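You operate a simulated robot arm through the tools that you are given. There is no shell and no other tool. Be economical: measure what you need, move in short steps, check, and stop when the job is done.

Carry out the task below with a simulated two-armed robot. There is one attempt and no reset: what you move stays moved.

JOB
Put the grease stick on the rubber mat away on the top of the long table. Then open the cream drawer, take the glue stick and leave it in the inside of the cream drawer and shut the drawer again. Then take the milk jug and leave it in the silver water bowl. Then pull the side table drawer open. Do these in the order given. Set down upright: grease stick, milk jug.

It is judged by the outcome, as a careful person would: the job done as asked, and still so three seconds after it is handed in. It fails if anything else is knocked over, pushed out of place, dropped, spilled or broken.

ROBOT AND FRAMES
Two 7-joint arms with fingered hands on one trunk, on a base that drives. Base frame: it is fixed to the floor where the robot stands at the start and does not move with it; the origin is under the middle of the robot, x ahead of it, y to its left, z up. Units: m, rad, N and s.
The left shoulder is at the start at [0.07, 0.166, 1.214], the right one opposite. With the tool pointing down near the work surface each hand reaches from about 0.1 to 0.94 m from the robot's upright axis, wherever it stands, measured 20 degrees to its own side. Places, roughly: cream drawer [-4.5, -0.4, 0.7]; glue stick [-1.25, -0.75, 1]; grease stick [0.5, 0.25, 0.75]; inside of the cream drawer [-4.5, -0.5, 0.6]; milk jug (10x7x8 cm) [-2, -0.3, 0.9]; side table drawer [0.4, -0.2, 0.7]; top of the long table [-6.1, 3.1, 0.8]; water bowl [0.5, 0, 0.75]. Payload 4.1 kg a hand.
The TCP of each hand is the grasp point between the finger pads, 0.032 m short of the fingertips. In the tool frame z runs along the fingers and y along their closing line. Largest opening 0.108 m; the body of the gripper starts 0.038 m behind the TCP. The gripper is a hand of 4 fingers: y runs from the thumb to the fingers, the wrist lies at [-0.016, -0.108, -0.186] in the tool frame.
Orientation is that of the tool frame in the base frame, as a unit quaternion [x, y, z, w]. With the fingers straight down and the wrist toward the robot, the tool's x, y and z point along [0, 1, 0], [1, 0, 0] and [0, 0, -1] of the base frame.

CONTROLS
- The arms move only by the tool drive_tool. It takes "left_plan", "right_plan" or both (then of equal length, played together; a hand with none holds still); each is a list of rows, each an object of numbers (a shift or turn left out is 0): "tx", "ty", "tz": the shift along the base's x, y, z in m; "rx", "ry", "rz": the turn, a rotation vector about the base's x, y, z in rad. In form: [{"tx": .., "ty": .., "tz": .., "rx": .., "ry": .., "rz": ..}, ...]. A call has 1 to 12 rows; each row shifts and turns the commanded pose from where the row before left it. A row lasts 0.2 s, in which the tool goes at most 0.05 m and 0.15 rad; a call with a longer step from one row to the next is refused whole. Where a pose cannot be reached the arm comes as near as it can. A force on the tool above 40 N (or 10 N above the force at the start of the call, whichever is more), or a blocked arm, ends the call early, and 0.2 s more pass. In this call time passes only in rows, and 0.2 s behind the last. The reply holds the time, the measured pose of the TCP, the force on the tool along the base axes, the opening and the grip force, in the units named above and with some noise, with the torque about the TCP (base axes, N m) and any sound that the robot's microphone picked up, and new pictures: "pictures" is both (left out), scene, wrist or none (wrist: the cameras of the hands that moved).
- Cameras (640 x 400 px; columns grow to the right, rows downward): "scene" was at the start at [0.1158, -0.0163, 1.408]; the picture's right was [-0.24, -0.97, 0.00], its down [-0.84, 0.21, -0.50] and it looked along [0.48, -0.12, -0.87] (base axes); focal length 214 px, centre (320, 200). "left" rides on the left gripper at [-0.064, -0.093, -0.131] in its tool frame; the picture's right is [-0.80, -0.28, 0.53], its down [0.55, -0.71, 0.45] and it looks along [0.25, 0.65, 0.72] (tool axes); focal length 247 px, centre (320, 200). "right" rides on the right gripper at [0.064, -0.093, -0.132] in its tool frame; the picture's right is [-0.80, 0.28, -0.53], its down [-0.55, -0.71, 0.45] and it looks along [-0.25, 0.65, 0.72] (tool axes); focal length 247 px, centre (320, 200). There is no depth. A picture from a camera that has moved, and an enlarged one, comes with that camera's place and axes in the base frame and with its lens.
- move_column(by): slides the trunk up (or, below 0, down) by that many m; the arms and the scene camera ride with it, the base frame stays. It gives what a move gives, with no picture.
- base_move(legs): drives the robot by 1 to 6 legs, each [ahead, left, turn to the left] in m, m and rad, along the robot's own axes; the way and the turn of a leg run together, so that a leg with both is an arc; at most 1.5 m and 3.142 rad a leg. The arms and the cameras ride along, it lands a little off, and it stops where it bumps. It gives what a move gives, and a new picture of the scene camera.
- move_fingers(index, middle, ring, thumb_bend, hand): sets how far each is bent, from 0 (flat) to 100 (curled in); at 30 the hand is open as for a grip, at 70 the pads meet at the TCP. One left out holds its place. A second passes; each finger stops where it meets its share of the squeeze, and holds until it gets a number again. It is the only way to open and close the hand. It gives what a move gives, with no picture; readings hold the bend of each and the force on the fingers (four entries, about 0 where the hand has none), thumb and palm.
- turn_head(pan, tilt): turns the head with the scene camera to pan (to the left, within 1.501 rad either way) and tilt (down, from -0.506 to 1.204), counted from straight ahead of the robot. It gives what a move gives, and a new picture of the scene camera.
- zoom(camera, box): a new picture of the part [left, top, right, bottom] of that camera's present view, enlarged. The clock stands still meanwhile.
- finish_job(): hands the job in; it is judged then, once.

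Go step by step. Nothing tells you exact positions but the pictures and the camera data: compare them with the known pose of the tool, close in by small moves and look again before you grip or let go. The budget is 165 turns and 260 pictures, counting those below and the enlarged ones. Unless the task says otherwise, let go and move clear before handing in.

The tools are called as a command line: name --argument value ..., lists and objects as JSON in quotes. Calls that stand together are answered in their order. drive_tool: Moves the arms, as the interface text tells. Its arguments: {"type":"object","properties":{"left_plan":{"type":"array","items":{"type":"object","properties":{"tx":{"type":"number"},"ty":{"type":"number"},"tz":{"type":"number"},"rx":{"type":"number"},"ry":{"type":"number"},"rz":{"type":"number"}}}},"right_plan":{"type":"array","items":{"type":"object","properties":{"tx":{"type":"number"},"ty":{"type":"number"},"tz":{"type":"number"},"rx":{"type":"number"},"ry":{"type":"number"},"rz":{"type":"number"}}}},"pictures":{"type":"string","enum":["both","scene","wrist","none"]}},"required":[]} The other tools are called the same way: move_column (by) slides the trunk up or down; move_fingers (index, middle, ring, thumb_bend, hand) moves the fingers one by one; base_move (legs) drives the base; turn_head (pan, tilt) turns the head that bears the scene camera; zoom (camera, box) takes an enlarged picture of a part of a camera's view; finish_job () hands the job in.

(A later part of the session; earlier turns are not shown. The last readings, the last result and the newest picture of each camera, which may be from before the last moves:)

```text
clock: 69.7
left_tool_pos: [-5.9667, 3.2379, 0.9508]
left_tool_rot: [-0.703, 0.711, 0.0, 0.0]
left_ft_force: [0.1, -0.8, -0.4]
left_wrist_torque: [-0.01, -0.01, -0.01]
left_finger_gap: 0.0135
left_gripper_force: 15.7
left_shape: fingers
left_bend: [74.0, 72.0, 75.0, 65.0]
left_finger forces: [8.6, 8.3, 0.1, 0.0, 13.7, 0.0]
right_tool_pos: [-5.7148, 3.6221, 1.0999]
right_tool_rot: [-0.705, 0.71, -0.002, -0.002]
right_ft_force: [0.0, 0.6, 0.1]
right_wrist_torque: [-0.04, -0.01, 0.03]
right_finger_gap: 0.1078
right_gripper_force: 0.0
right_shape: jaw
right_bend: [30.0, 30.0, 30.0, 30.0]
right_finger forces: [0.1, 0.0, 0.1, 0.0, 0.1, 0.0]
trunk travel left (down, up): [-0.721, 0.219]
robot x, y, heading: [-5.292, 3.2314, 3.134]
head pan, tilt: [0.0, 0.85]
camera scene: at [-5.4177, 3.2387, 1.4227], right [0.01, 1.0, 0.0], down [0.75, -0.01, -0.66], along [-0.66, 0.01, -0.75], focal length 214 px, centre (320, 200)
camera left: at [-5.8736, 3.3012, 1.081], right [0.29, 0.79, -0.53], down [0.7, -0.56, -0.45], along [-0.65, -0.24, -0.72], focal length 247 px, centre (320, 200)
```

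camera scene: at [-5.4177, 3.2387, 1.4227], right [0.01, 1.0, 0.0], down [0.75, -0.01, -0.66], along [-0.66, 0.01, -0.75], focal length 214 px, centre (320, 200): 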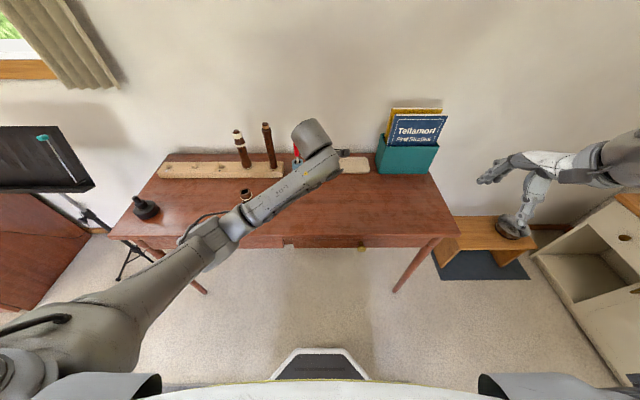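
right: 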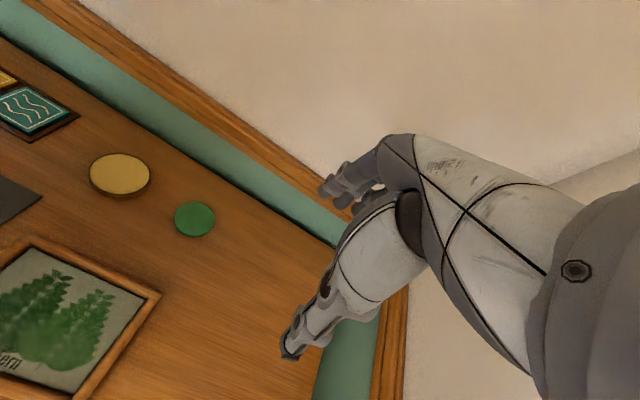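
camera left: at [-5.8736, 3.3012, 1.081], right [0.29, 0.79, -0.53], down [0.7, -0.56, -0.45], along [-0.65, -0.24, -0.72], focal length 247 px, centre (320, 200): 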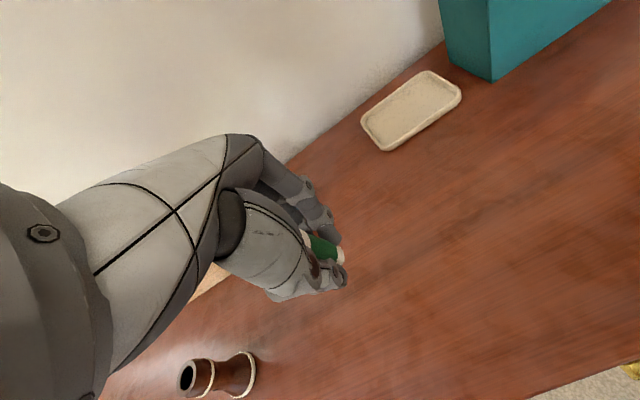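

Clear below. Lowering carefully toward contact.

drive_tool --left_plan '[{"tz": -0.04}, {"tz": -0.03}, {"tz": -0.01}]' --pictures "wrist"

zoom --camera "left" --box '[280, 190, 400, 310]'

```text
clock: 70.5
left_tool_pos: [-5.9662, 3.2381, 0.8709]
left_tool_rot: [-0.704, 0.71, 0.0, 0.0]
left_ft_force: [1.1, 0.0, -0.7]
left_wrist_torque: [-0.01, 0.01, 0.03]
left_finger_gap: 0.0132
left_gripper_force: 15.6
left_shape: fingers
left_bend: [74.0, 72.0, 75.0, 65.0]
left_finger forces: [8.7, 8.3, 0.0, 0.0, 13.7, 0.0]
right_tool_pos: [-5.7143, 3.6222, 1.1005]
right_tool_rot: [-0.705, 0.709, -0.001, -0.002]
right_ft_force: [0.6, 0.6, -0.2]
right_wrist_torque: [0.02, 0.03, -0.04]
right_finger_gap: 0.1076
right_gripper_force: 0.0
right_shape: jaw
right_bend: [30.0, 30.0, 30.0, 30.0]
right_finger forces: [0.0, 0.1, 0.1, 0.1, 0.1, 0.0]
trunk travel left (down, up): [-0.721, 0.219]
robot x, y, heading: [-5.2871, 3.2403, 3.135]
head pan, tilt: [0.0, 0.85]
camera left: at [-5.8731, 3.3014, 1.0015], right [0.29, 0.8, -0.53], down [0.7, -0.56, -0.45], along [-0.65, -0.24, -0.72], focal length 247 px, centre (320, 200)
```

left: 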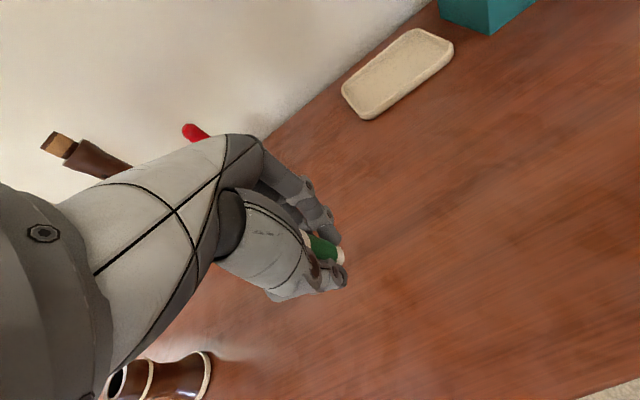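

```text
3.33 times, centred on (340, 250) of left
camera zoom: at [-5.8731, 3.3014, 1.0015], right [0.29, 0.8, -0.53], down [0.7, -0.56, -0.45], along [-0.65, -0.24, -0.72], focal length 823 px, centre (253, 33)
```

zoom: 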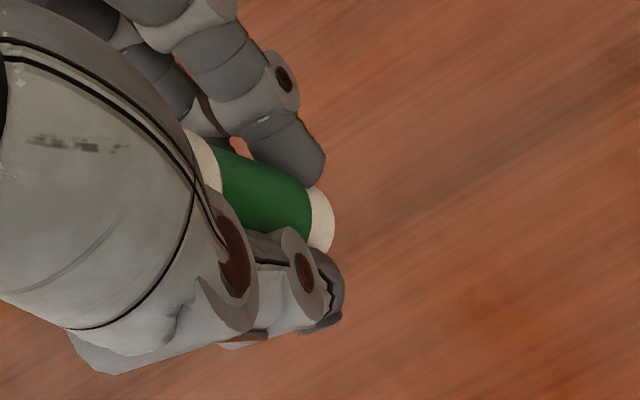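

Stick looks vertical. Small steps down.

drive_tool --left_plan '[{"tz": -0.006}, {"tz": -0.005}, {"tz": -0.004}]' --pictures "none"

zoom --camera "left" --box '[280, 190, 400, 310]'

```text
clock: 71.3
left_tool_pos: [-5.9658, 3.2385, 0.8555]
left_tool_rot: [-0.704, 0.71, 0.0, 0.0]
left_ft_force: [0.3, 0.1, -1.1]
left_wrist_torque: [-0.01, 0.01, 0.01]
left_finger_gap: 0.0132
left_gripper_force: 15.4
left_shape: fingers
left_bend: [74.0, 72.0, 75.0, 65.0]
left_finger forces: [8.7, 8.3, 0.0, 0.0, 13.8, 0.1]
right_tool_pos: [-5.7148, 3.6225, 1.1008]
right_tool_rot: [-0.704, 0.71, 0.0, -0.003]
right_ft_force: [1.2, 0.0, -0.3]
right_wrist_torque: [-0.01, 0.0, 0.02]
right_finger_gap: 0.1077
right_gripper_force: 0.0
right_shape: jaw
right_bend: [30.0, 30.0, 30.0, 30.0]
right_finger forces: [0.1, 0.0, 0.0, 0.0, 0.0, 0.0]
trunk travel left (down, up): [-0.721, 0.219]
robot x, y, heading: [-5.2918, 3.2413, 3.137]
head pan, tilt: [0.0, 0.85]
```

```text
3.33 times, centred on (340, 250) of left
camera zoom: at [-5.8729, 3.302, 0.9861], right [0.29, 0.79, -0.53], down [0.7, -0.56, -0.45], along [-0.65, -0.24, -0.72], focal length 823 px, centre (253, 33)
```

zoom: 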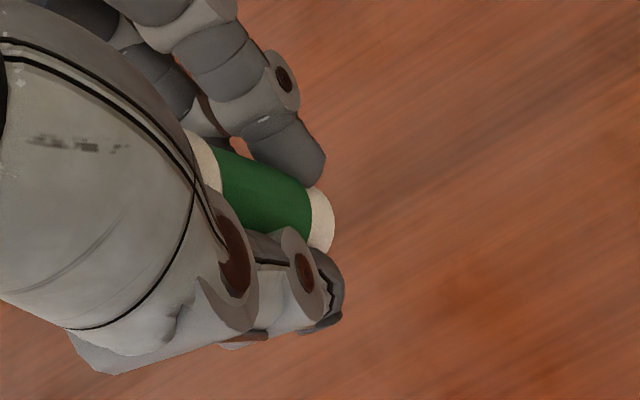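

No contact yet; continuing in small steps.

drive_tool --left_plan '[{"tz": -0.004}, {"tz": -0.003}, {"tz": -0.003}]' --pictures "none"

drive_tool --left_plan '[{"tz": -0.003}, {"tz": -0.002}]' --pictures "none"

```text
clock: 72.1
left_tool_pos: [-5.9665, 3.2388, 0.8457]
left_tool_rot: [-0.703, 0.711, -0.001, 0.001]
left_ft_force: [-0.5, 0.6, -0.3]
left_wrist_torque: [-0.01, -0.03, 0.01]
left_finger_gap: 0.0132
left_gripper_force: 15.5
left_shape: fingers
left_bend: [74.0, 72.0, 75.0, 65.0]
left_finger forces: [8.7, 8.3, 0.0, 0.0, 13.8, 0.1]
right_tool_pos: [-5.7146, 3.6226, 1.1008]
right_tool_rot: [-0.705, 0.709, -0.001, -0.002]
right_ft_force: [0.5, -0.7, 0.4]
right_wrist_torque: [-0.01, 0.0, 0.0]
right_finger_gap: 0.1078
right_gripper_force: 0.0
right_shape: jaw
right_bend: [30.0, 30.0, 30.0, 30.0]
right_finger forces: [0.0, 0.0, 0.0, 0.0, 0.0, 0.0]
trunk travel left (down, up): [-0.721, 0.219]
robot x, y, heading: [-5.2942, 3.2392, 3.133]
head pan, tilt: [0.0, 0.85]
```

```text
clock: 72.7
left_tool_pos: [-5.9647, 3.2377, 0.8412]
left_tool_rot: [-0.703, 0.711, 0.0, 0.0]
left_ft_force: [-0.5, 0.0, 0.4]
left_wrist_torque: [-0.01, -0.02, 0.01]
left_finger_gap: 0.013
left_gripper_force: 15.5
left_shape: fingers
left_bend: [74.0, 72.0, 75.0, 65.0]
left_finger forces: [8.7, 8.3, 0.1, 0.1, 13.9, 0.1]
right_tool_pos: [-5.7141, 3.6229, 1.1003]
right_tool_rot: [-0.705, 0.71, 0.0, -0.002]
right_ft_force: [-0.3, -1.0, 0.1]
right_wrist_torque: [0.0, -0.01, -0.02]
right_finger_gap: 0.1076
right_gripper_force: 0.1
right_shape: jaw
right_bend: [30.0, 30.0, 30.0, 30.0]
right_finger forces: [0.0, 0.0, 0.1, 0.1, 0.0, 0.0]
trunk travel left (down, up): [-0.721, 0.219]
robot x, y, heading: [-5.291, 3.239, 3.138]
head pan, tilt: [0.0, 0.85]
```

Still no contact; continuing.

drive_tool --left_plan '[{"tz": -0.003}, {"tz": -0.003}]' --pictures "none"

drive_tool --left_plan '[{"tz": -0.003}, {"tz": -0.003}]' --pictures "none"

drive_tool --left_plan '[{"tz": -0.003}, {"tz": -0.003}]' --pictures "wrist"

```text
clock: 73.3
left_tool_pos: [-5.9653, 3.2378, 0.8348]
left_tool_rot: [-0.704, 0.711, 0.001, 0.0]
left_ft_force: [-0.2, -0.3, -1.6]
left_wrist_torque: [-0.02, -0.01, 0.0]
left_finger_gap: 0.0131
left_gripper_force: 14.9
left_shape: fingers
left_bend: [74.0, 72.0, 75.0, 65.0]
left_finger forces: [8.7, 8.4, 0.0, 0.0, 13.8, 0.0]
right_tool_pos: [-5.7158, 3.6223, 1.1004]
right_tool_rot: [-0.704, 0.71, -0.001, -0.003]
right_ft_force: [-0.4, 0.4, -0.5]
right_wrist_torque: [-0.02, 0.01, 0.02]
right_finger_gap: 0.1079
right_gripper_force: 0.1
right_shape: jaw
right_bend: [30.0, 30.0, 30.0, 30.0]
right_finger forces: [0.1, 0.0, 0.1, 0.0, 0.1, 0.1]
trunk travel left (down, up): [-0.721, 0.219]
robot x, y, heading: [-5.291, 3.2391, 3.132]
head pan, tilt: [0.0, 0.85]
```

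```text
clock: 73.9
left_tool_pos: [-5.9651, 3.238, 0.8285]
left_tool_rot: [-0.704, 0.71, 0.0, 0.0]
left_ft_force: [0.6, -0.2, -0.5]
left_wrist_torque: [-0.02, 0.0, -0.01]
left_finger_gap: 0.0129
left_gripper_force: 15.4
left_shape: fingers
left_bend: [74.0, 72.0, 75.0, 65.0]
left_finger forces: [8.6, 8.4, 0.1, 0.0, 13.8, 0.0]
right_tool_pos: [-5.7137, 3.6226, 1.1011]
right_tool_rot: [-0.704, 0.71, -0.001, -0.001]
right_ft_force: [0.3, 0.4, 0.7]
right_wrist_torque: [-0.02, 0.0, 0.02]
right_finger_gap: 0.1077
right_gripper_force: 0.1
right_shape: jaw
right_bend: [30.0, 30.0, 30.0, 30.0]
right_finger forces: [0.1, 0.0, 0.0, 0.0, 0.1, 0.1]
trunk travel left (down, up): [-0.721, 0.219]
robot x, y, heading: [-5.2913, 3.2374, 3.136]
head pan, tilt: [0.0, 0.85]
```

```text
clock: 74.5
left_tool_pos: [-5.966, 3.2378, 0.8225]
left_tool_rot: [-0.704, 0.71, -0.002, 0.001]
left_ft_force: [0.1, -0.3, -0.5]
left_wrist_torque: [-0.02, 0.0, 0.02]
left_finger_gap: 0.013
left_gripper_force: 15.8
left_shape: fingers
left_bend: [74.0, 72.0, 75.0, 65.0]
left_finger forces: [8.7, 8.5, 0.0, 0.0, 13.8, 0.1]
right_tool_pos: [-5.7147, 3.6224, 1.1013]
right_tool_rot: [-0.704, 0.71, 0.0, -0.002]
right_ft_force: [0.1, -0.6, 0.7]
right_wrist_torque: [0.01, -0.03, 0.02]
right_finger_gap: 0.1078
right_gripper_force: 0.0
right_shape: jaw
right_bend: [30.0, 30.0, 30.0, 30.0]
right_finger forces: [0.1, 0.0, 0.1, 0.0, 0.0, 0.0]
trunk travel left (down, up): [-0.721, 0.219]
robot x, y, heading: [-5.2864, 3.2381, 3.132]
head pan, tilt: [0.0, 0.85]
camera left: at [-5.8725, 3.3017, 0.9531], right [0.29, 0.79, -0.53], down [0.7, -0.56, -0.45], along [-0.65, -0.24, -0.72], focal length 247 px, centre (320, 200)
```

left: 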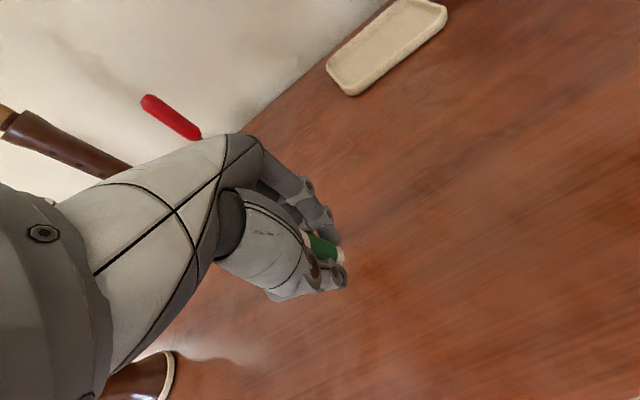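

By parallax on the tray, the table top is at about z=0.747, so contact should be near TCP z≈0.80.

drive_tool --left_plan '[{"tz": -0.005}, {"tz": -0.005}, {"tz": -0.004}]' --pictures "none"

drive_tool --left_plan '[{"tz": -0.002}, {"tz": -0.002}]' --pictures "none"

drive_tool --left_plan '[{"tz": -0.002}, {"tz": -0.001}]' --pictures "none"

```text
clock: 75.3
left_tool_pos: [-5.9667, 3.2387, 0.8096]
left_tool_rot: [-0.704, 0.71, 0.0, 0.0]
left_ft_force: [-0.2, 0.9, -0.5]
left_wrist_torque: [-0.01, -0.04, 0.02]
left_finger_gap: 0.0133
left_gripper_force: 14.9
left_shape: fingers
left_bend: [74.0, 72.0, 75.0, 65.0]
left_finger forces: [8.7, 8.5, 0.0, 0.1, 13.8, 0.1]
right_tool_pos: [-5.7146, 3.6219, 1.0999]
right_tool_rot: [-0.704, 0.71, 0.0, -0.002]
right_ft_force: [0.8, -0.1, -0.5]
right_wrist_torque: [-0.02, -0.03, 0.02]
right_finger_gap: 0.1077
right_gripper_force: 0.2
right_shape: jaw
right_bend: [30.0, 30.0, 30.0, 30.0]
right_finger forces: [0.0, 0.1, 0.0, 0.0, 0.0, 0.0]
trunk travel left (down, up): [-0.721, 0.219]
robot x, y, heading: [-5.2928, 3.2398, 3.131]
head pan, tilt: [0.0, 0.85]
```

```text
clock: 75.9
left_tool_pos: [-5.9658, 3.2385, 0.8051]
left_tool_rot: [-0.703, 0.711, 0.0, 0.0]
left_ft_force: [-0.4, 0.1, -0.7]
left_wrist_torque: [-0.04, 0.0, -0.01]
left_finger_gap: 0.0131
left_gripper_force: 15.2
left_shape: fingers
left_bend: [74.0, 72.0, 75.0, 65.0]
left_finger forces: [8.7, 8.4, 0.1, 0.1, 13.7, 0.0]
right_tool_pos: [-5.7144, 3.6215, 1.0992]
right_tool_rot: [-0.705, 0.71, 0.0, -0.002]
right_ft_force: [-0.1, -0.2, 0.1]
right_wrist_torque: [0.0, 0.0, 0.01]
right_finger_gap: 0.1075
right_gripper_force: 0.1
right_shape: jaw
right_bend: [30.0, 30.0, 30.0, 30.0]
right_finger forces: [0.0, 0.1, 0.1, 0.0, 0.1, 0.1]
trunk travel left (down, up): [-0.721, 0.219]
robot x, y, heading: [-5.2912, 3.2366, 3.129]
head pan, tilt: [0.0, 0.85]
```

```text
clock: 76.5
left_tool_pos: [-5.9651, 3.2376, 0.8033]
left_tool_rot: [-0.704, 0.711, 0.0, 0.0]
left_ft_force: [0.2, -0.7, -0.8]
left_wrist_torque: [-0.03, 0.03, 0.04]
left_finger_gap: 0.0133
left_gripper_force: 15.5
left_shape: fingers
left_bend: [74.0, 72.0, 75.0, 65.0]
left_finger forces: [8.7, 8.4, 0.0, 0.0, 13.8, 0.0]
right_tool_pos: [-5.7144, 3.6217, 1.1012]
right_tool_rot: [-0.705, 0.709, 0.0, -0.001]
right_ft_force: [0.6, -0.3, 0.1]
right_wrist_torque: [0.01, 0.0, 0.01]
right_finger_gap: 0.1075
right_gripper_force: 0.1
right_shape: jaw
right_bend: [30.0, 30.0, 30.0, 30.0]
right_finger forces: [0.1, 0.0, 0.0, 0.1, 0.0, 0.0]
trunk travel left (down, up): [-0.721, 0.219]
robot x, y, heading: [-5.289, 3.2419, 3.135]
head pan, tilt: [0.0, 0.85]
```

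drive_tool --left_plan '[{"tz": -0.002}, {"tz": -0.001}]' --pictures "none"

drive_tool --left_plan '[{"tz": -0.002}, {"tz": -0.001}]' --pictures "none"

drive_tool --left_plan '[{"tz": -0.002}, {"tz": -0.001}]' --pictures "wrist"

```text
clock: 77.1
left_tool_pos: [-5.9654, 3.2382, 0.799]
left_tool_rot: [-0.704, 0.711, 0.0, 0.001]
left_ft_force: [-0.2, 0.6, -0.5]
left_wrist_torque: [-0.02, 0.0, 0.01]
left_finger_gap: 0.013
left_gripper_force: 15.7
left_shape: fingers
left_bend: [74.0, 72.0, 75.0, 65.0]
left_finger forces: [8.7, 8.4, 0.0, 0.0, 13.8, 0.1]
right_tool_pos: [-5.715, 3.6222, 1.1002]
right_tool_rot: [-0.705, 0.71, 0.0, -0.002]
right_ft_force: [0.2, -0.8, 1.1]
right_wrist_torque: [-0.01, -0.01, 0.01]
right_finger_gap: 0.1078
right_gripper_force: 0.0
right_shape: jaw
right_bend: [30.0, 30.0, 30.0, 30.0]
right_finger forces: [0.0, 0.1, 0.0, 0.1, 0.0, 0.0]
trunk travel left (down, up): [-0.721, 0.219]
robot x, y, heading: [-5.2887, 3.2351, 3.138]
head pan, tilt: [0.0, 0.85]
```

```text
clock: 77.7
left_tool_pos: [-5.9658, 3.2385, 0.7959]
left_tool_rot: [-0.703, 0.711, 0.0, 0.0]
left_ft_force: [0.1, -0.8, -0.4]
left_wrist_torque: [0.02, 0.03, 0.0]
left_finger_gap: 0.013
left_gripper_force: 15.3
left_shape: fingers
left_bend: [74.0, 72.0, 75.0, 65.0]
left_finger forces: [8.7, 8.4, 0.0, 0.1, 13.9, 0.0]
right_tool_pos: [-5.7147, 3.6216, 1.1014]
right_tool_rot: [-0.705, 0.71, -0.001, -0.003]
right_ft_force: [0.6, 0.3, 0.0]
right_wrist_torque: [0.02, 0.01, 0.0]
right_finger_gap: 0.1078
right_gripper_force: 0.1
right_shape: jaw
right_bend: [30.0, 30.0, 30.0, 30.0]
right_finger forces: [0.0, 0.0, 0.0, 0.1, 0.0, 0.0]
trunk travel left (down, up): [-0.721, 0.219]
robot x, y, heading: [-5.2894, 3.2359, 3.131]
head pan, tilt: [0.0, 0.85]
```

```text
clock: 78.3
left_tool_pos: [-5.9662, 3.2384, 0.7923]
left_tool_rot: [-0.703, 0.711, -0.001, 0.001]
left_ft_force: [-0.1, 0.4, -0.8]
left_wrist_torque: [-0.03, -0.02, 0.0]
left_finger_gap: 0.0136
left_gripper_force: 15.6
left_shape: fingers
left_bend: [74.0, 72.0, 75.0, 65.0]
left_finger forces: [8.8, 8.5, 0.1, 0.0, 13.9, 0.0]
right_tool_pos: [-5.7148, 3.6222, 1.1]
right_tool_rot: [-0.705, 0.71, -0.001, -0.001]
right_ft_force: [-0.3, -0.5, -0.2]
right_wrist_torque: [0.0, 0.01, -0.01]
right_finger_gap: 0.1074
right_gripper_force: 0.0
right_shape: jaw
right_bend: [30.0, 30.0, 30.0, 30.0]
right_finger forces: [0.0, 0.0, 0.0, 0.0, 0.0, 0.1]
trunk travel left (down, up): [-0.721, 0.219]
robot x, y, heading: [-5.2878, 3.2331, 3.134]
head pan, tilt: [0.0, 0.85]
camera left: at [-5.8728, 3.3014, 0.9234], right [0.29, 0.79, -0.53], down [0.7, -0.56, -0.45], along [-0.65, -0.24, -0.72], focal length 247 px, centre (320, 200)
```

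left: 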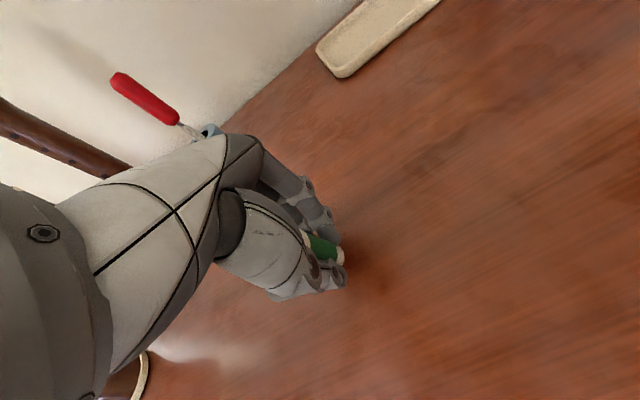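

Very close now; continuing in 2–3 mm calls.

drive_tool --left_plan '[{"tz": -0.002}, {"tz": -0.001}]' --pictures "none"

drive_tool --left_plan '[{"tz": -0.002}, {"tz": -0.001}]' --pictures "none"

zoom --camera "left" --box '[280, 190, 400, 310]'

```text
clock: 78.9
left_tool_pos: [-5.966, 3.2383, 0.7901]
left_tool_rot: [-0.703, 0.711, 0.0, 0.0]
left_ft_force: [0.3, 0.8, -1.0]
left_wrist_torque: [0.0, 0.02, 0.01]
left_finger_gap: 0.0132
left_gripper_force: 15.7
left_shape: fingers
left_bend: [74.0, 72.0, 75.0, 65.0]
left_finger forces: [8.6, 8.5, 0.0, 0.0, 14.0, 0.0]
right_tool_pos: [-5.7136, 3.6218, 1.1002]
right_tool_rot: [-0.705, 0.71, -0.001, -0.002]
right_ft_force: [-0.5, 0.0, -0.3]
right_wrist_torque: [0.0, -0.01, -0.02]
right_finger_gap: 0.1077
right_gripper_force: 0.1
right_shape: jaw
right_bend: [30.0, 30.0, 30.0, 30.0]
right_finger forces: [0.1, 0.1, 0.0, 0.0, 0.0, 0.1]
trunk travel left (down, up): [-0.721, 0.219]
robot x, y, heading: [-5.2907, 3.2384, 3.135]
head pan, tilt: [0.0, 0.85]
```

```text
clock: 79.5
left_tool_pos: [-5.9671, 3.2387, 0.7873]
left_tool_rot: [-0.703, 0.711, -0.001, 0.001]
left_ft_force: [-1.0, 0.0, -0.1]
left_wrist_torque: [-0.01, -0.04, 0.03]
left_finger_gap: 0.0131
left_gripper_force: 15.5
left_shape: fingers
left_bend: [74.0, 72.0, 75.0, 65.0]
left_finger forces: [8.7, 8.5, 0.0, 0.1, 13.9, 0.0]
right_tool_pos: [-5.7146, 3.6222, 1.1004]
right_tool_rot: [-0.705, 0.709, -0.001, -0.002]
right_ft_force: [-0.3, -0.2, -0.3]
right_wrist_torque: [-0.02, 0.01, 0.01]
right_finger_gap: 0.1079
right_gripper_force: 0.0
right_shape: jaw
right_bend: [30.0, 30.0, 30.0, 30.0]
right_finger forces: [0.1, 0.1, 0.0, 0.1, 0.0, 0.1]
trunk travel left (down, up): [-0.721, 0.219]
robot x, y, heading: [-5.2871, 3.2393, 3.134]
head pan, tilt: [0.0, 0.85]
```

```text
3.33 times, centred on (340, 250) of left
camera zoom: at [-5.8729, 3.3016, 0.9174], right [0.29, 0.79, -0.53], down [0.7, -0.56, -0.45], along [-0.65, -0.24, -0.72], focal length 823 px, centre (253, 33)
```

zoom: 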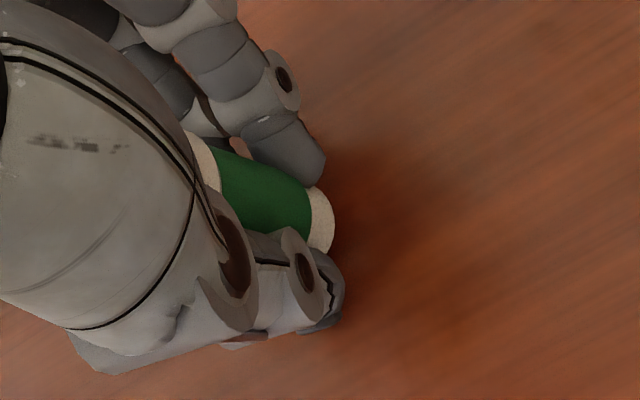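

Shadow is closing in but still no contact; continuing.

drive_tool --left_plan '[{"tz": -0.002}, {"tz": -0.002}]' --pictures "none"

drive_tool --left_plan '[{"tz": -0.002}, {"tz": -0.002}]' --pictures "none"

zoom --camera "left" --box '[280, 190, 400, 310]'

```text
clock: 80.1
left_tool_pos: [-5.9664, 3.2363, 0.7863]
left_tool_rot: [-0.704, 0.711, 0.001, -0.002]
left_ft_force: [-0.3, 2.5, 11.8]
left_wrist_torque: [0.14, -0.29, 0.07]
left_finger_gap: 0.0131
left_gripper_force: 23.5
left_shape: fingers
left_bend: [74.0, 72.0, 75.0, 65.0]
left_finger forces: [9.5, 9.0, 0.0, 0.0, 27.4, 0.0]
right_tool_pos: [-5.7129, 3.6229, 1.0998]
right_tool_rot: [-0.704, 0.71, 0.0, -0.003]
right_ft_force: [0.0, -0.6, -0.8]
right_wrist_torque: [0.0, 0.01, 0.03]
right_finger_gap: 0.1078
right_gripper_force: 0.0
right_shape: jaw
right_bend: [30.0, 30.0, 30.0, 30.0]
right_finger forces: [0.0, 0.0, 0.1, 0.1, 0.1, 0.1]
trunk travel left (down, up): [-0.721, 0.219]
robot x, y, heading: [-5.2895, 3.237, 3.136]
head pan, tilt: [0.0, 0.85]
```

```text
clock: 80.8
left_tool_pos: [-5.9697, 3.2308, 0.7844]
left_tool_rot: [-0.705, 0.709, 0.003, -0.011]
left_ft_force: [7.9, 6.0, 26.9]
left_wrist_torque: [0.27, -1.0, 0.14]
left_finger_gap: 0.0134
left_gripper_force: 26.3
left_shape: fingers
left_bend: [74.0, 72.0, 75.0, 66.0]
left_finger forces: [7.3, 7.4, 0.1, 0.1, 37.9, 0.0]
right_tool_pos: [-5.7116, 3.6225, 1.101]
right_tool_rot: [-0.704, 0.71, 0.0, -0.002]
right_ft_force: [0.2, 0.5, 0.1]
right_wrist_torque: [0.01, 0.01, 0.0]
right_finger_gap: 0.1077
right_gripper_force: 0.1
right_shape: jaw
right_bend: [30.0, 30.0, 30.0, 30.0]
right_finger forces: [0.0, 0.0, 0.1, 0.1, 0.0, 0.0]
trunk travel left (down, up): [-0.721, 0.219]
robot x, y, heading: [-5.2867, 3.2378, 3.132]
head pan, tilt: [0.0, 0.85]
stopped in row 2 (left hand): the force on the tool passed its limit (the readings are from after the stop); the commanded pose is now the measured one
```

```text
3.33 times, centred on (340, 250) of left
camera zoom: at [-5.8743, 3.2963, 0.9134], right [0.28, 0.79, -0.55], down [0.69, -0.56, -0.45], along [-0.66, -0.25, -0.7], focal length 823 px, centre (253, 33)
```

zoom: 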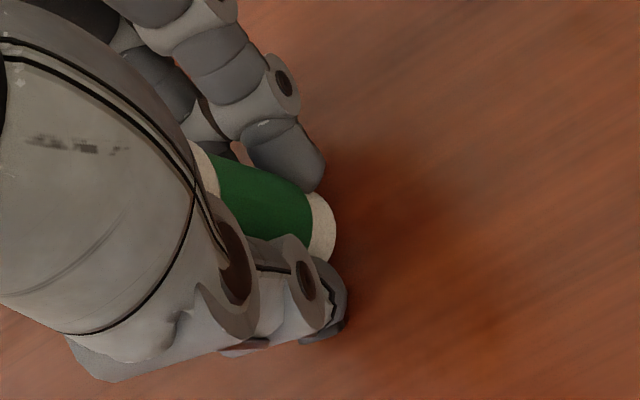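

Contact reached at TCP z≈0.787. I'll ease up and undo the small tilt so the stick stands square on the table.

drive_tool --left_plan '[{"tz": 0.004, "ty": 0.003}, {"rx": 0.011, "ry": -0.02, "ty": 0.003, "tx": 0.003}]' --pictures "none"

zoom --camera "left" --box '[280, 190, 400, 310]'

```text
clock: 81.3
left_tool_pos: [-5.969, 3.2238, 0.784]
left_tool_rot: [0.708, -0.706, 0.008, 0.006]
left_ft_force: [-1.6, 8.3, 23.1]
left_wrist_torque: [0.31, -0.47, 0.17]
left_finger_gap: 0.0128
left_gripper_force: 29.7
left_shape: fingers
left_bend: [74.0, 72.0, 75.0, 67.0]
left_finger forces: [10.5, 9.9, 0.0, 0.1, 39.8, 0.0]
right_tool_pos: [-5.7122, 3.6238, 1.1015]
right_tool_rot: [-0.705, 0.709, 0.0, -0.003]
right_ft_force: [0.8, -0.3, 0.2]
right_wrist_torque: [0.0, -0.01, 0.01]
right_finger_gap: 0.1077
right_gripper_force: 0.0
right_shape: jaw
right_bend: [30.0, 30.0, 30.0, 30.0]
right_finger forces: [0.1, 0.0, 0.0, 0.0, 0.0, 0.1]
trunk travel left (down, up): [-0.721, 0.219]
robot x, y, heading: [-5.2914, 3.2368, 3.131]
head pan, tilt: [0.0, 0.85]
```

```text
3.33 times, centred on (340, 250) of left
camera zoom: at [-5.8761, 3.2911, 0.9141], right [0.28, 0.79, -0.55], down [0.71, -0.56, -0.43], along [-0.65, -0.27, -0.72], focal length 823 px, centre (253, 33)
```

zoom: 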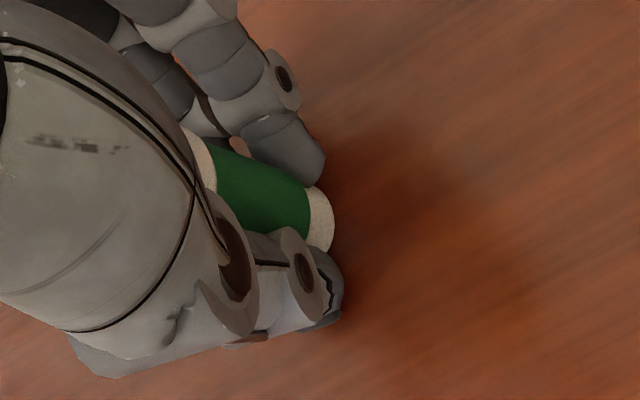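

Still pressing; I'll lift more to free it.

drive_tool --left_plan '[{"tz": 0.008}, {"tz": 0.006}]' --pictures "none"

zoom --camera "left" --box '[280, 190, 400, 310]'

```text
clock: 82.0
left_tool_pos: [-5.9703, 3.2158, 0.7945]
left_tool_rot: [0.71, -0.704, 0.014, 0.008]
left_ft_force: [-0.7, 0.3, 0.2]
left_wrist_torque: [0.0, 0.03, -0.03]
left_finger_gap: 0.0132
left_gripper_force: 15.3
left_shape: fingers
left_bend: [74.0, 72.0, 75.0, 66.0]
left_finger forces: [8.9, 8.4, 0.0, 0.0, 13.6, 0.1]
right_tool_pos: [-5.7146, 3.623, 1.1012]
right_tool_rot: [-0.705, 0.709, 0.0, -0.001]
right_ft_force: [0.4, 0.8, -0.8]
right_wrist_torque: [-0.02, 0.02, 0.0]
right_finger_gap: 0.1077
right_gripper_force: 0.1
right_shape: jaw
right_bend: [30.0, 30.0, 30.0, 30.0]
right_finger forces: [0.0, 0.1, 0.0, 0.1, 0.0, 0.0]
trunk travel left (down, up): [-0.721, 0.219]
robot x, y, heading: [-5.2936, 3.2375, 3.134]
head pan, tilt: [0.0, 0.85]
```

```text
3.33 times, centred on (340, 250) of left
camera zoom: at [-5.8799, 3.2843, 0.9239], right [0.28, 0.78, -0.56], down [0.71, -0.56, -0.42], along [-0.64, -0.28, -0.72], focal length 823 px, centre (253, 33)
```

zoom: 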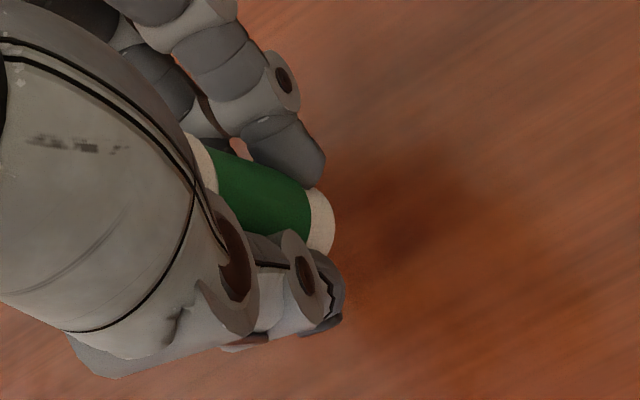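

Free of contact. Correcting the small tilt, then lowering to just at contact.

drive_tool --left_plan '[{"rx": 0.031, "ry": 0.008, "rz": -0.018}, {"tz": 0}]' --pictures "none"

drive_tool --left_plan '[{"tz": -0.003}, {"tz": -0.002}]' --pictures "none"

```text
clock: 82.5
left_tool_pos: [-5.9757, 3.2166, 0.7991]
left_tool_rot: [-0.704, 0.71, 0.003, -0.002]
left_ft_force: [-0.3, -0.1, 0.0]
left_wrist_torque: [-0.01, 0.01, 0.0]
left_finger_gap: 0.0133
left_gripper_force: 14.9
left_shape: fingers
left_bend: [74.0, 72.0, 75.0, 66.0]
left_finger forces: [8.8, 8.5, 0.0, 0.1, 13.6, 0.1]
right_tool_pos: [-5.7149, 3.6228, 1.1004]
right_tool_rot: [-0.705, 0.709, -0.001, -0.002]
right_ft_force: [0.0, -0.4, 0.2]
right_wrist_torque: [-0.02, -0.01, -0.01]
right_finger_gap: 0.1078
right_gripper_force: 0.0
right_shape: jaw
right_bend: [30.0, 30.0, 30.0, 30.0]
right_finger forces: [0.0, 0.0, 0.1, 0.0, 0.1, 0.0]
trunk travel left (down, up): [-0.721, 0.219]
robot x, y, heading: [-5.2897, 3.2352, 3.13]
head pan, tilt: [0.0, 0.85]
```

```text
clock: 83.3
left_tool_pos: [-5.9782, 3.2081, 0.7954]
left_tool_rot: [-0.705, 0.709, 0.001, -0.008]
left_ft_force: [0.0, 0.0, -1.0]
left_wrist_torque: [-0.03, -0.01, 0.02]
left_finger_gap: 0.0136
left_gripper_force: 15.6
left_shape: fingers
left_bend: [74.0, 72.0, 75.0, 66.0]
left_finger forces: [8.8, 8.5, 0.0, 0.0, 13.6, 0.0]
right_tool_pos: [-5.7137, 3.6221, 1.0994]
right_tool_rot: [-0.705, 0.71, 0.0, -0.001]
right_ft_force: [-0.6, 0.4, 0.0]
right_wrist_torque: [0.0, -0.01, 0.01]
right_finger_gap: 0.1076
right_gripper_force: 0.0
right_shape: jaw
right_bend: [30.0, 30.0, 30.0, 30.0]
right_finger forces: [0.0, 0.0, 0.1, 0.0, 0.1, 0.0]
trunk travel left (down, up): [-0.721, 0.219]
robot x, y, heading: [-5.2882, 3.2372, 3.135]
head pan, tilt: [0.0, 0.85]
stopped in row 2 (left hand): the arm was blocked; the commanded pose is now the measured one
```

The arm itself is blocked though the tool is free; something touches the forearm. Let me look.

zoom --camera "scene" --box '[80, 100, 400, 300]'

zoom --camera "left" --box '[0, 0, 640, 400]'

```text
2.00 times, centred on (240, 200) of scene
camera zoom: at [-5.4173, 3.2384, 1.4227], right [0.01, 1.0, 0.0], down [0.75, -0.01, -0.66], along [-0.66, 0.01, -0.75], focal length 429 px, centre (480, 200)
```

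zoom: 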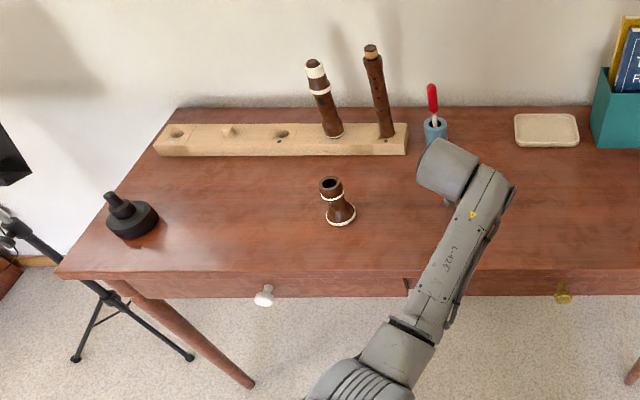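

```text
1.00 times, centred on (320, 200) of left (not enlarged: the box is as wide or as high as the picture)
camera zoom: at [-5.8832, 3.2728, 0.923], right [0.28, 0.79, -0.54], down [0.7, -0.56, -0.45], along [-0.66, -0.25, -0.71], focal length 247 px, centre (320, 200)
```

zoom: 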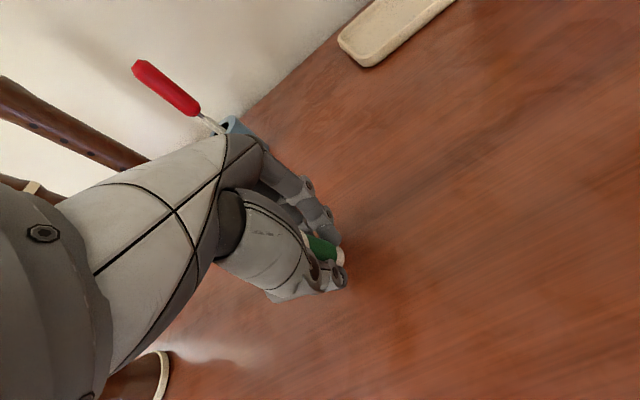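

The elbow has dropped so the forearm rests on the table edge. I'll raise the trunk so that the arm comes down more steeply.

drive_tool --left_plan '[{"tz": 0.02}, {"tz": 0.03}]' --pictures "none"

move_column --by 0.2

```text
clock: 84.0
left_tool_pos: [-5.9789, 3.1944, 0.8409]
left_tool_rot: [0.709, -0.705, 0.006, 0.015]
left_ft_force: [-0.8, 0.0, 0.1]
left_wrist_torque: [-0.02, 0.0, -0.01]
left_finger_gap: 0.0135
left_gripper_force: 15.7
left_shape: fingers
left_bend: [74.0, 72.0, 75.0, 66.0]
left_finger forces: [8.7, 8.4, 0.0, 0.1, 13.6, 0.0]
right_tool_pos: [-5.7134, 3.6221, 1.1]
right_tool_rot: [-0.705, 0.709, -0.001, -0.002]
right_ft_force: [-0.6, -0.2, 1.1]
right_wrist_torque: [0.03, -0.01, 0.01]
right_finger_gap: 0.1077
right_gripper_force: 0.1
right_shape: jaw
right_bend: [30.0, 30.0, 30.0, 30.0]
right_finger forces: [0.0, 0.1, 0.0, 0.0, 0.0, 0.0]
trunk travel left (down, up): [-0.721, 0.219]
robot x, y, heading: [-5.291, 3.2392, 3.13]
head pan, tilt: [0.0, 0.85]
```

```text
clock: 86.1
left_tool_pos: [-5.9816, 3.197, 1.0439]
left_tool_rot: [0.709, -0.705, 0.003, 0.016]
left_ft_force: [0.2, -0.2, -1.1]
left_wrist_torque: [0.01, -0.01, -0.01]
left_finger_gap: 0.0134
left_gripper_force: 15.1
left_shape: fingers
left_bend: [74.0, 72.0, 75.0, 66.0]
left_finger forces: [8.7, 8.4, 0.1, 0.0, 13.6, 0.0]
right_tool_pos: [-5.716, 3.623, 1.3018]
right_tool_rot: [-0.705, 0.709, 0.0, -0.002]
right_ft_force: [0.3, -0.2, 0.0]
right_wrist_torque: [0.01, 0.01, -0.03]
right_finger_gap: 0.1078
right_gripper_force: 0.0
right_shape: jaw
right_bend: [30.0, 30.0, 30.0, 30.0]
right_finger forces: [0.1, 0.1, 0.1, 0.0, 0.0, 0.0]
trunk travel left (down, up): [-0.921, 0.019]
robot x, y, heading: [-5.2896, 3.2384, 3.132]
head pan, tilt: [0.0, 0.85]
```

Correcting the pose and lowering to just above the table.

drive_tool --left_plan '[{"rx": 0.027, "ry": -0.019, "rz": -0.016, "tx": 0.015, "ty": 0.02}, {"ty": 0.02, "tz": -0.03}, {"tz": -0.05}, {"tz": -0.05}, {"tz": -0.05}, {"tz": -0.04}, {"tz": -0.01}]'

```text
clock: 87.9
left_tool_pos: [-5.9762, 3.1817, 0.8034]
left_tool_rot: [0.712, -0.702, 0.019, 0.021]
left_ft_force: [0.0, 0.4, -0.7]
left_wrist_torque: [0.01, 0.03, -0.01]
left_finger_gap: 0.0131
left_gripper_force: 15.5
left_shape: fingers
left_bend: [74.0, 72.0, 75.0, 66.0]
left_finger forces: [8.6, 8.3, 0.0, 0.1, 13.4, 0.0]
right_tool_pos: [-5.7151, 3.6235, 1.301]
right_tool_rot: [-0.705, 0.709, -0.001, -0.001]
right_ft_force: [-0.1, 0.3, 0.0]
right_wrist_torque: [-0.01, -0.01, 0.01]
right_finger_gap: 0.1081
right_gripper_force: 0.0
right_shape: jaw
right_bend: [30.0, 30.0, 30.0, 30.0]
right_finger forces: [0.1, 0.0, 0.1, 0.0, 0.0, 0.0]
trunk travel left (down, up): [-0.921, 0.019]
robot x, y, heading: [-5.2943, 3.2376, 3.133]
head pan, tilt: [0.0, 0.85]
stopped in row 7 (left hand): the arm was blocked; the commanded pose is now the measured one
camera scene: at [-5.4172, 3.2388, 1.6227], right [0.01, 1.0, 0.0], down [0.75, -0.01, -0.66], along [-0.66, 0.01, -0.75], focal length 214 px, centre (320, 200)
camera left: at [-5.8837, 3.2545, 0.93], right [0.27, 0.77, -0.58], down [0.71, -0.56, -0.42], along [-0.65, -0.3, -0.7], focal length 247 px, centre (320, 200)
```

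scene: 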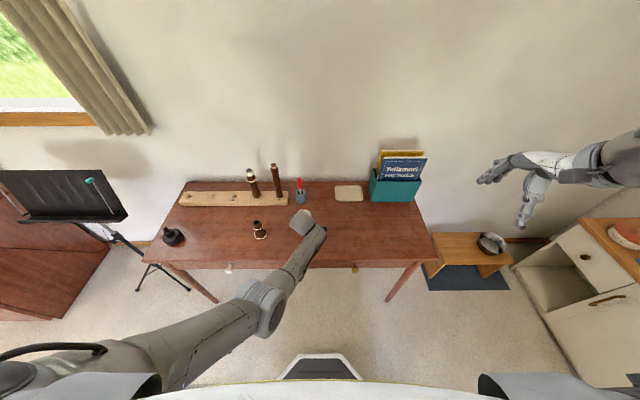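
left: 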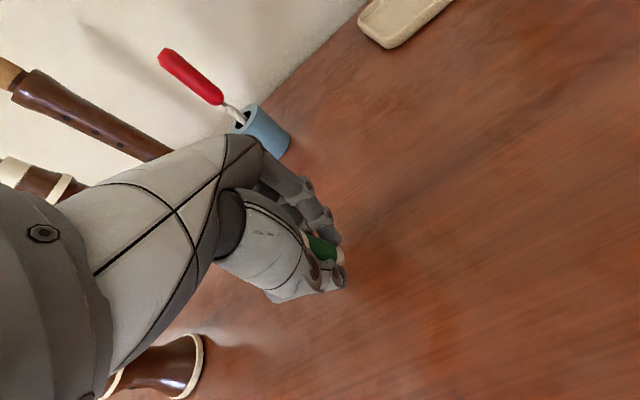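

The elbow hangs low against the table edge because the arm is folded. I'll lift, back the base off 0.18 m and reach out with a straighter arm.

drive_tool --left_plan '[{"tz": 0.05}, {"tz": 0.05}, {"tz": 0.05}, {"tz": 0.03}]' --pictures "none"

base_move --legs '[[-0.18, 0, 0]]'

```text
clock: 89.1
left_tool_pos: [-5.9882, 3.1059, 0.9748]
left_tool_rot: [0.727, -0.682, 0.054, 0.062]
left_ft_force: [0.6, -0.2, 0.1]
left_wrist_torque: [0.04, -0.05, 0.03]
left_finger_gap: 0.0131
left_gripper_force: 15.1
left_shape: fingers
left_bend: [74.0, 72.0, 75.0, 66.0]
left_finger forces: [8.5, 8.2, 0.1, 0.0, 13.4, 0.0]
right_tool_pos: [-5.7157, 3.6229, 1.2999]
right_tool_rot: [-0.705, 0.709, -0.002, -0.002]
right_ft_force: [-0.7, 0.2, 1.8]
right_wrist_torque: [-0.02, -0.04, 0.0]
right_finger_gap: 0.1076
right_gripper_force: 0.1
right_shape: jaw
right_bend: [30.0, 30.0, 30.0, 30.0]
right_finger forces: [0.1, 0.0, 0.0, 0.0, 0.0, 0.0]
trunk travel left (down, up): [-0.921, 0.019]
robot x, y, heading: [-5.291, 3.2361, 3.136]
head pan, tilt: [0.0, 0.85]
stopped in row 4 (left hand): the arm was blocked; the commanded pose is now the measured one
```

```text
clock: 90.6
left_tool_pos: [-5.8093, 3.1044, 0.972]
left_tool_rot: [0.726, -0.682, 0.055, 0.061]
left_ft_force: [-0.5, 0.1, -0.8]
left_wrist_torque: [-0.01, -0.01, 0.0]
left_finger_gap: 0.0129
left_gripper_force: 15.3
left_shape: fingers
left_bend: [74.0, 72.0, 75.0, 66.0]
left_finger forces: [8.4, 8.1, 0.0, 0.0, 13.4, 0.0]
right_tool_pos: [-5.5373, 3.6218, 1.2991]
right_tool_rot: [-0.705, 0.71, -0.001, -0.002]
right_ft_force: [-0.6, -0.5, 0.9]
right_wrist_torque: [0.01, 0.0, -0.02]
right_finger_gap: 0.1078
right_gripper_force: 0.1
right_shape: jaw
right_bend: [30.0, 30.0, 30.0, 30.0]
right_finger forces: [0.0, 0.0, 0.0, 0.1, 0.0, 0.0]
trunk travel left (down, up): [-0.921, 0.019]
robot x, y, heading: [-5.1079, 3.233, 3.135]
head pan, tilt: [0.0, 0.85]
camera scene: at [-5.2419, 3.237, 1.6223], right [0.01, 1.0, 0.0], down [0.75, -0.01, -0.66], along [-0.66, 0.01, -0.75], focal length 214 px, centre (320, 200)
```

scene: 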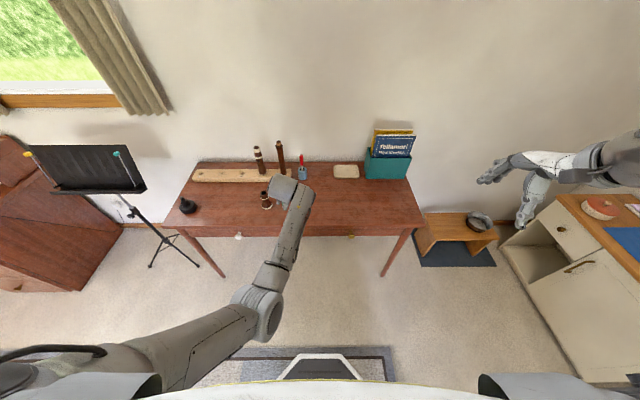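

The hand had drifted and tilted. I'll straighten it while reaching out over the table and check.

drive_tool --left_plan '[{"rx": 0.08, "rz": -0.035, "tx": -0.03, "ty": 0.015}, {"rx": 0.084, "ry": -0.009, "rz": -0.035, "tx": -0.03, "ty": 0.015}, {"tx": -0.03, "ty": 0.01}, {"tx": -0.02}, {"tz": 0}]'

```text
clock: 91.8
left_tool_pos: [-5.9169, 3.1441, 0.9733]
left_tool_rot: [-0.705, 0.709, 0.001, 0.0]
left_ft_force: [-1.1, 0.0, -1.2]
left_wrist_torque: [-0.02, 0.0, 0.01]
left_finger_gap: 0.013
left_gripper_force: 14.7
left_shape: fingers
left_bend: [74.0, 72.0, 75.0, 66.0]
left_finger forces: [8.4, 8.2, 0.0, 0.0, 13.4, 0.0]
right_tool_pos: [-5.5363, 3.6205, 1.3007]
right_tool_rot: [-0.704, 0.71, -0.001, -0.002]
right_ft_force: [0.1, 0.4, 0.4]
right_wrist_torque: [-0.02, -0.02, 0.02]
right_finger_gap: 0.1076
right_gripper_force: 0.1
right_shape: jaw
right_bend: [30.0, 30.0, 30.0, 30.0]
right_finger forces: [0.0, 0.0, 0.1, 0.1, 0.0, 0.1]
trunk travel left (down, up): [-0.921, 0.019]
robot x, y, heading: [-5.1092, 3.2371, 3.133]
head pan, tilt: [0.0, 0.85]
camera scene: at [-5.2384, 3.2366, 1.6226], right [0.01, 1.0, 0.0], down [0.75, -0.01, -0.66], along [-0.66, 0.01, -0.75], focal length 214 px, centre (320, 200)
camera left: at [-5.8239, 3.2083, 1.1036], right [0.29, 0.8, -0.53], down [0.7, -0.55, -0.45], along [-0.65, -0.24, -0.72], focal length 247 px, centre (320, 200)
```

scene: 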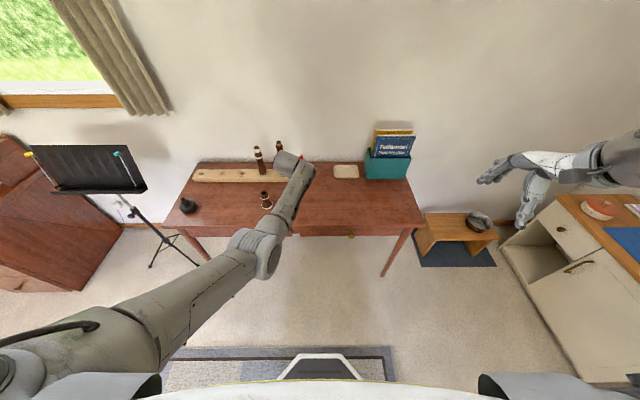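
left: 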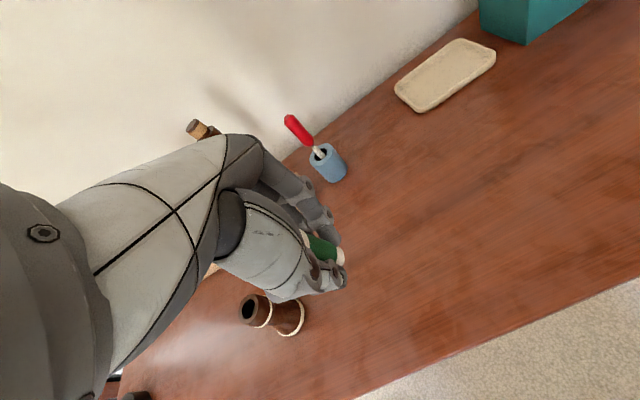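

Pose is exact now. Shifting slightly further from the recorder piece and lowering.

drive_tool --left_plan '[{"ty": 0.04}, {"tz": -0.05}, {"tz": -0.05}, {"tz": -0.04}, {"tz": -0.02}]'

```text
clock: 93.0
left_tool_pos: [-5.9241, 3.198, 0.9071]
left_tool_rot: [-0.7, 0.714, 0.016, -0.003]
left_ft_force: [1.1, 0.4, -0.1]
left_wrist_torque: [-0.03, 0.0, 0.01]
left_finger_gap: 0.013
left_gripper_force: 14.9
left_shape: fingers
left_bend: [74.0, 72.0, 75.0, 66.0]
left_finger forces: [8.4, 8.1, 0.1, 0.1, 13.3, 0.1]
left hand out of reach, approached as far as the arm can: row 3, 4, 5
right_tool_pos: [-5.5353, 3.621, 1.3008]
right_tool_rot: [-0.705, 0.709, -0.001, -0.002]
right_ft_force: [-0.2, -0.9, 0.7]
right_wrist_torque: [0.0, -0.04, -0.01]
right_finger_gap: 0.1073
right_gripper_force: 0.1
right_shape: jaw
right_bend: [30.0, 30.0, 30.0, 30.0]
right_finger forces: [0.0, 0.0, 0.0, 0.1, 0.0, 0.1]
trunk travel left (down, up): [-0.921, 0.019]
robot x, y, heading: [-5.1088, 3.2339, 3.133]
head pan, tilt: [0.0, 0.85]
camera scene: at [-5.2382, 3.2369, 1.6226], right [0.01, 1.0, 0.0], down [0.75, -0.01, -0.66], along [-0.66, 0.01, -0.75], focal length 214 px, centre (320, 200)
camera left: at [-5.8261, 3.2571, 1.0354], right [0.29, 0.8, -0.53], down [0.68, -0.56, -0.48], along [-0.67, -0.22, -0.7], focal length 247 px, centre (320, 200)
```

scene: 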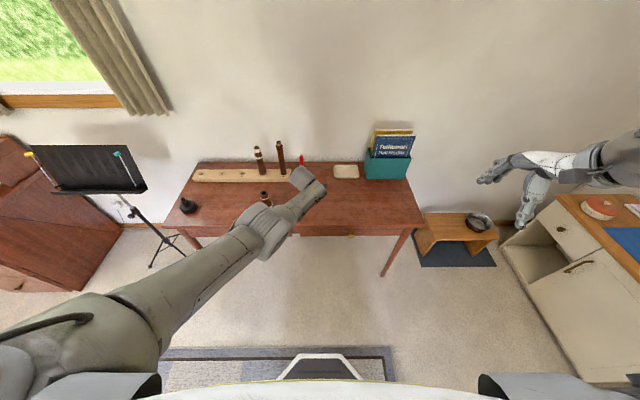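
left: 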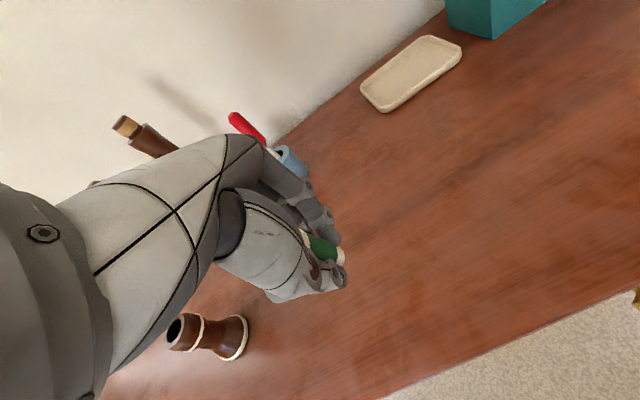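

Now reach-limited because the trunk is high. I'll raise the hand slightly, then lower the trunk with the arm.

drive_tool --left_plan '[{"tz": 0.03}, {"tz": 0.01}]' --pictures "none"

move_column --by -0.1

```text
clock: 93.6
left_tool_pos: [-5.9236, 3.1967, 0.945]
left_tool_rot: [-0.705, 0.709, 0.002, 0.0]
left_ft_force: [0.5, -0.8, -0.5]
left_wrist_torque: [-0.01, 0.0, 0.03]
left_finger_gap: 0.0132
left_gripper_force: 14.9
left_shape: fingers
left_bend: [74.0, 72.0, 75.0, 66.0]
left_finger forces: [8.4, 8.2, 0.0, 0.1, 13.3, 0.1]
right_tool_pos: [-5.5348, 3.6206, 1.3009]
right_tool_rot: [-0.705, 0.71, 0.0, -0.002]
right_ft_force: [-0.1, 1.2, -0.5]
right_wrist_torque: [0.05, -0.02, 0.0]
right_finger_gap: 0.1075
right_gripper_force: 0.1
right_shape: jaw
right_bend: [30.0, 30.0, 30.0, 30.0]
right_finger forces: [0.1, 0.0, 0.0, 0.0, 0.0, 0.0]
trunk travel left (down, up): [-0.921, 0.019]
robot x, y, heading: [-5.1116, 3.2372, 3.133]
head pan, tilt: [0.0, 0.85]
```

```text
clock: 95.0
left_tool_pos: [-5.9224, 3.1973, 0.8456]
left_tool_rot: [-0.705, 0.71, 0.001, -0.001]
left_ft_force: [0.9, 0.7, -1.5]
left_wrist_torque: [0.02, 0.01, -0.01]
left_finger_gap: 0.0131
left_gripper_force: 14.6
left_shape: fingers
left_bend: [74.0, 72.0, 75.0, 66.0]
left_finger forces: [8.4, 8.1, 0.0, 0.0, 13.2, 0.0]
right_tool_pos: [-5.5343, 3.6207, 1.2009]
right_tool_rot: [-0.705, 0.709, 0.0, -0.002]
right_ft_force: [0.9, -0.5, 0.5]
right_wrist_torque: [0.01, 0.0, 0.0]
right_finger_gap: 0.1079
right_gripper_force: 0.1
right_shape: jaw
right_bend: [30.0, 30.0, 30.0, 30.0]
right_finger forces: [0.0, 0.0, 0.0, 0.1, 0.1, 0.0]
trunk travel left (down, up): [-0.821, 0.119]
robot x, y, heading: [-5.1082, 3.2387, 3.138]
head pan, tilt: [0.0, 0.85]
```

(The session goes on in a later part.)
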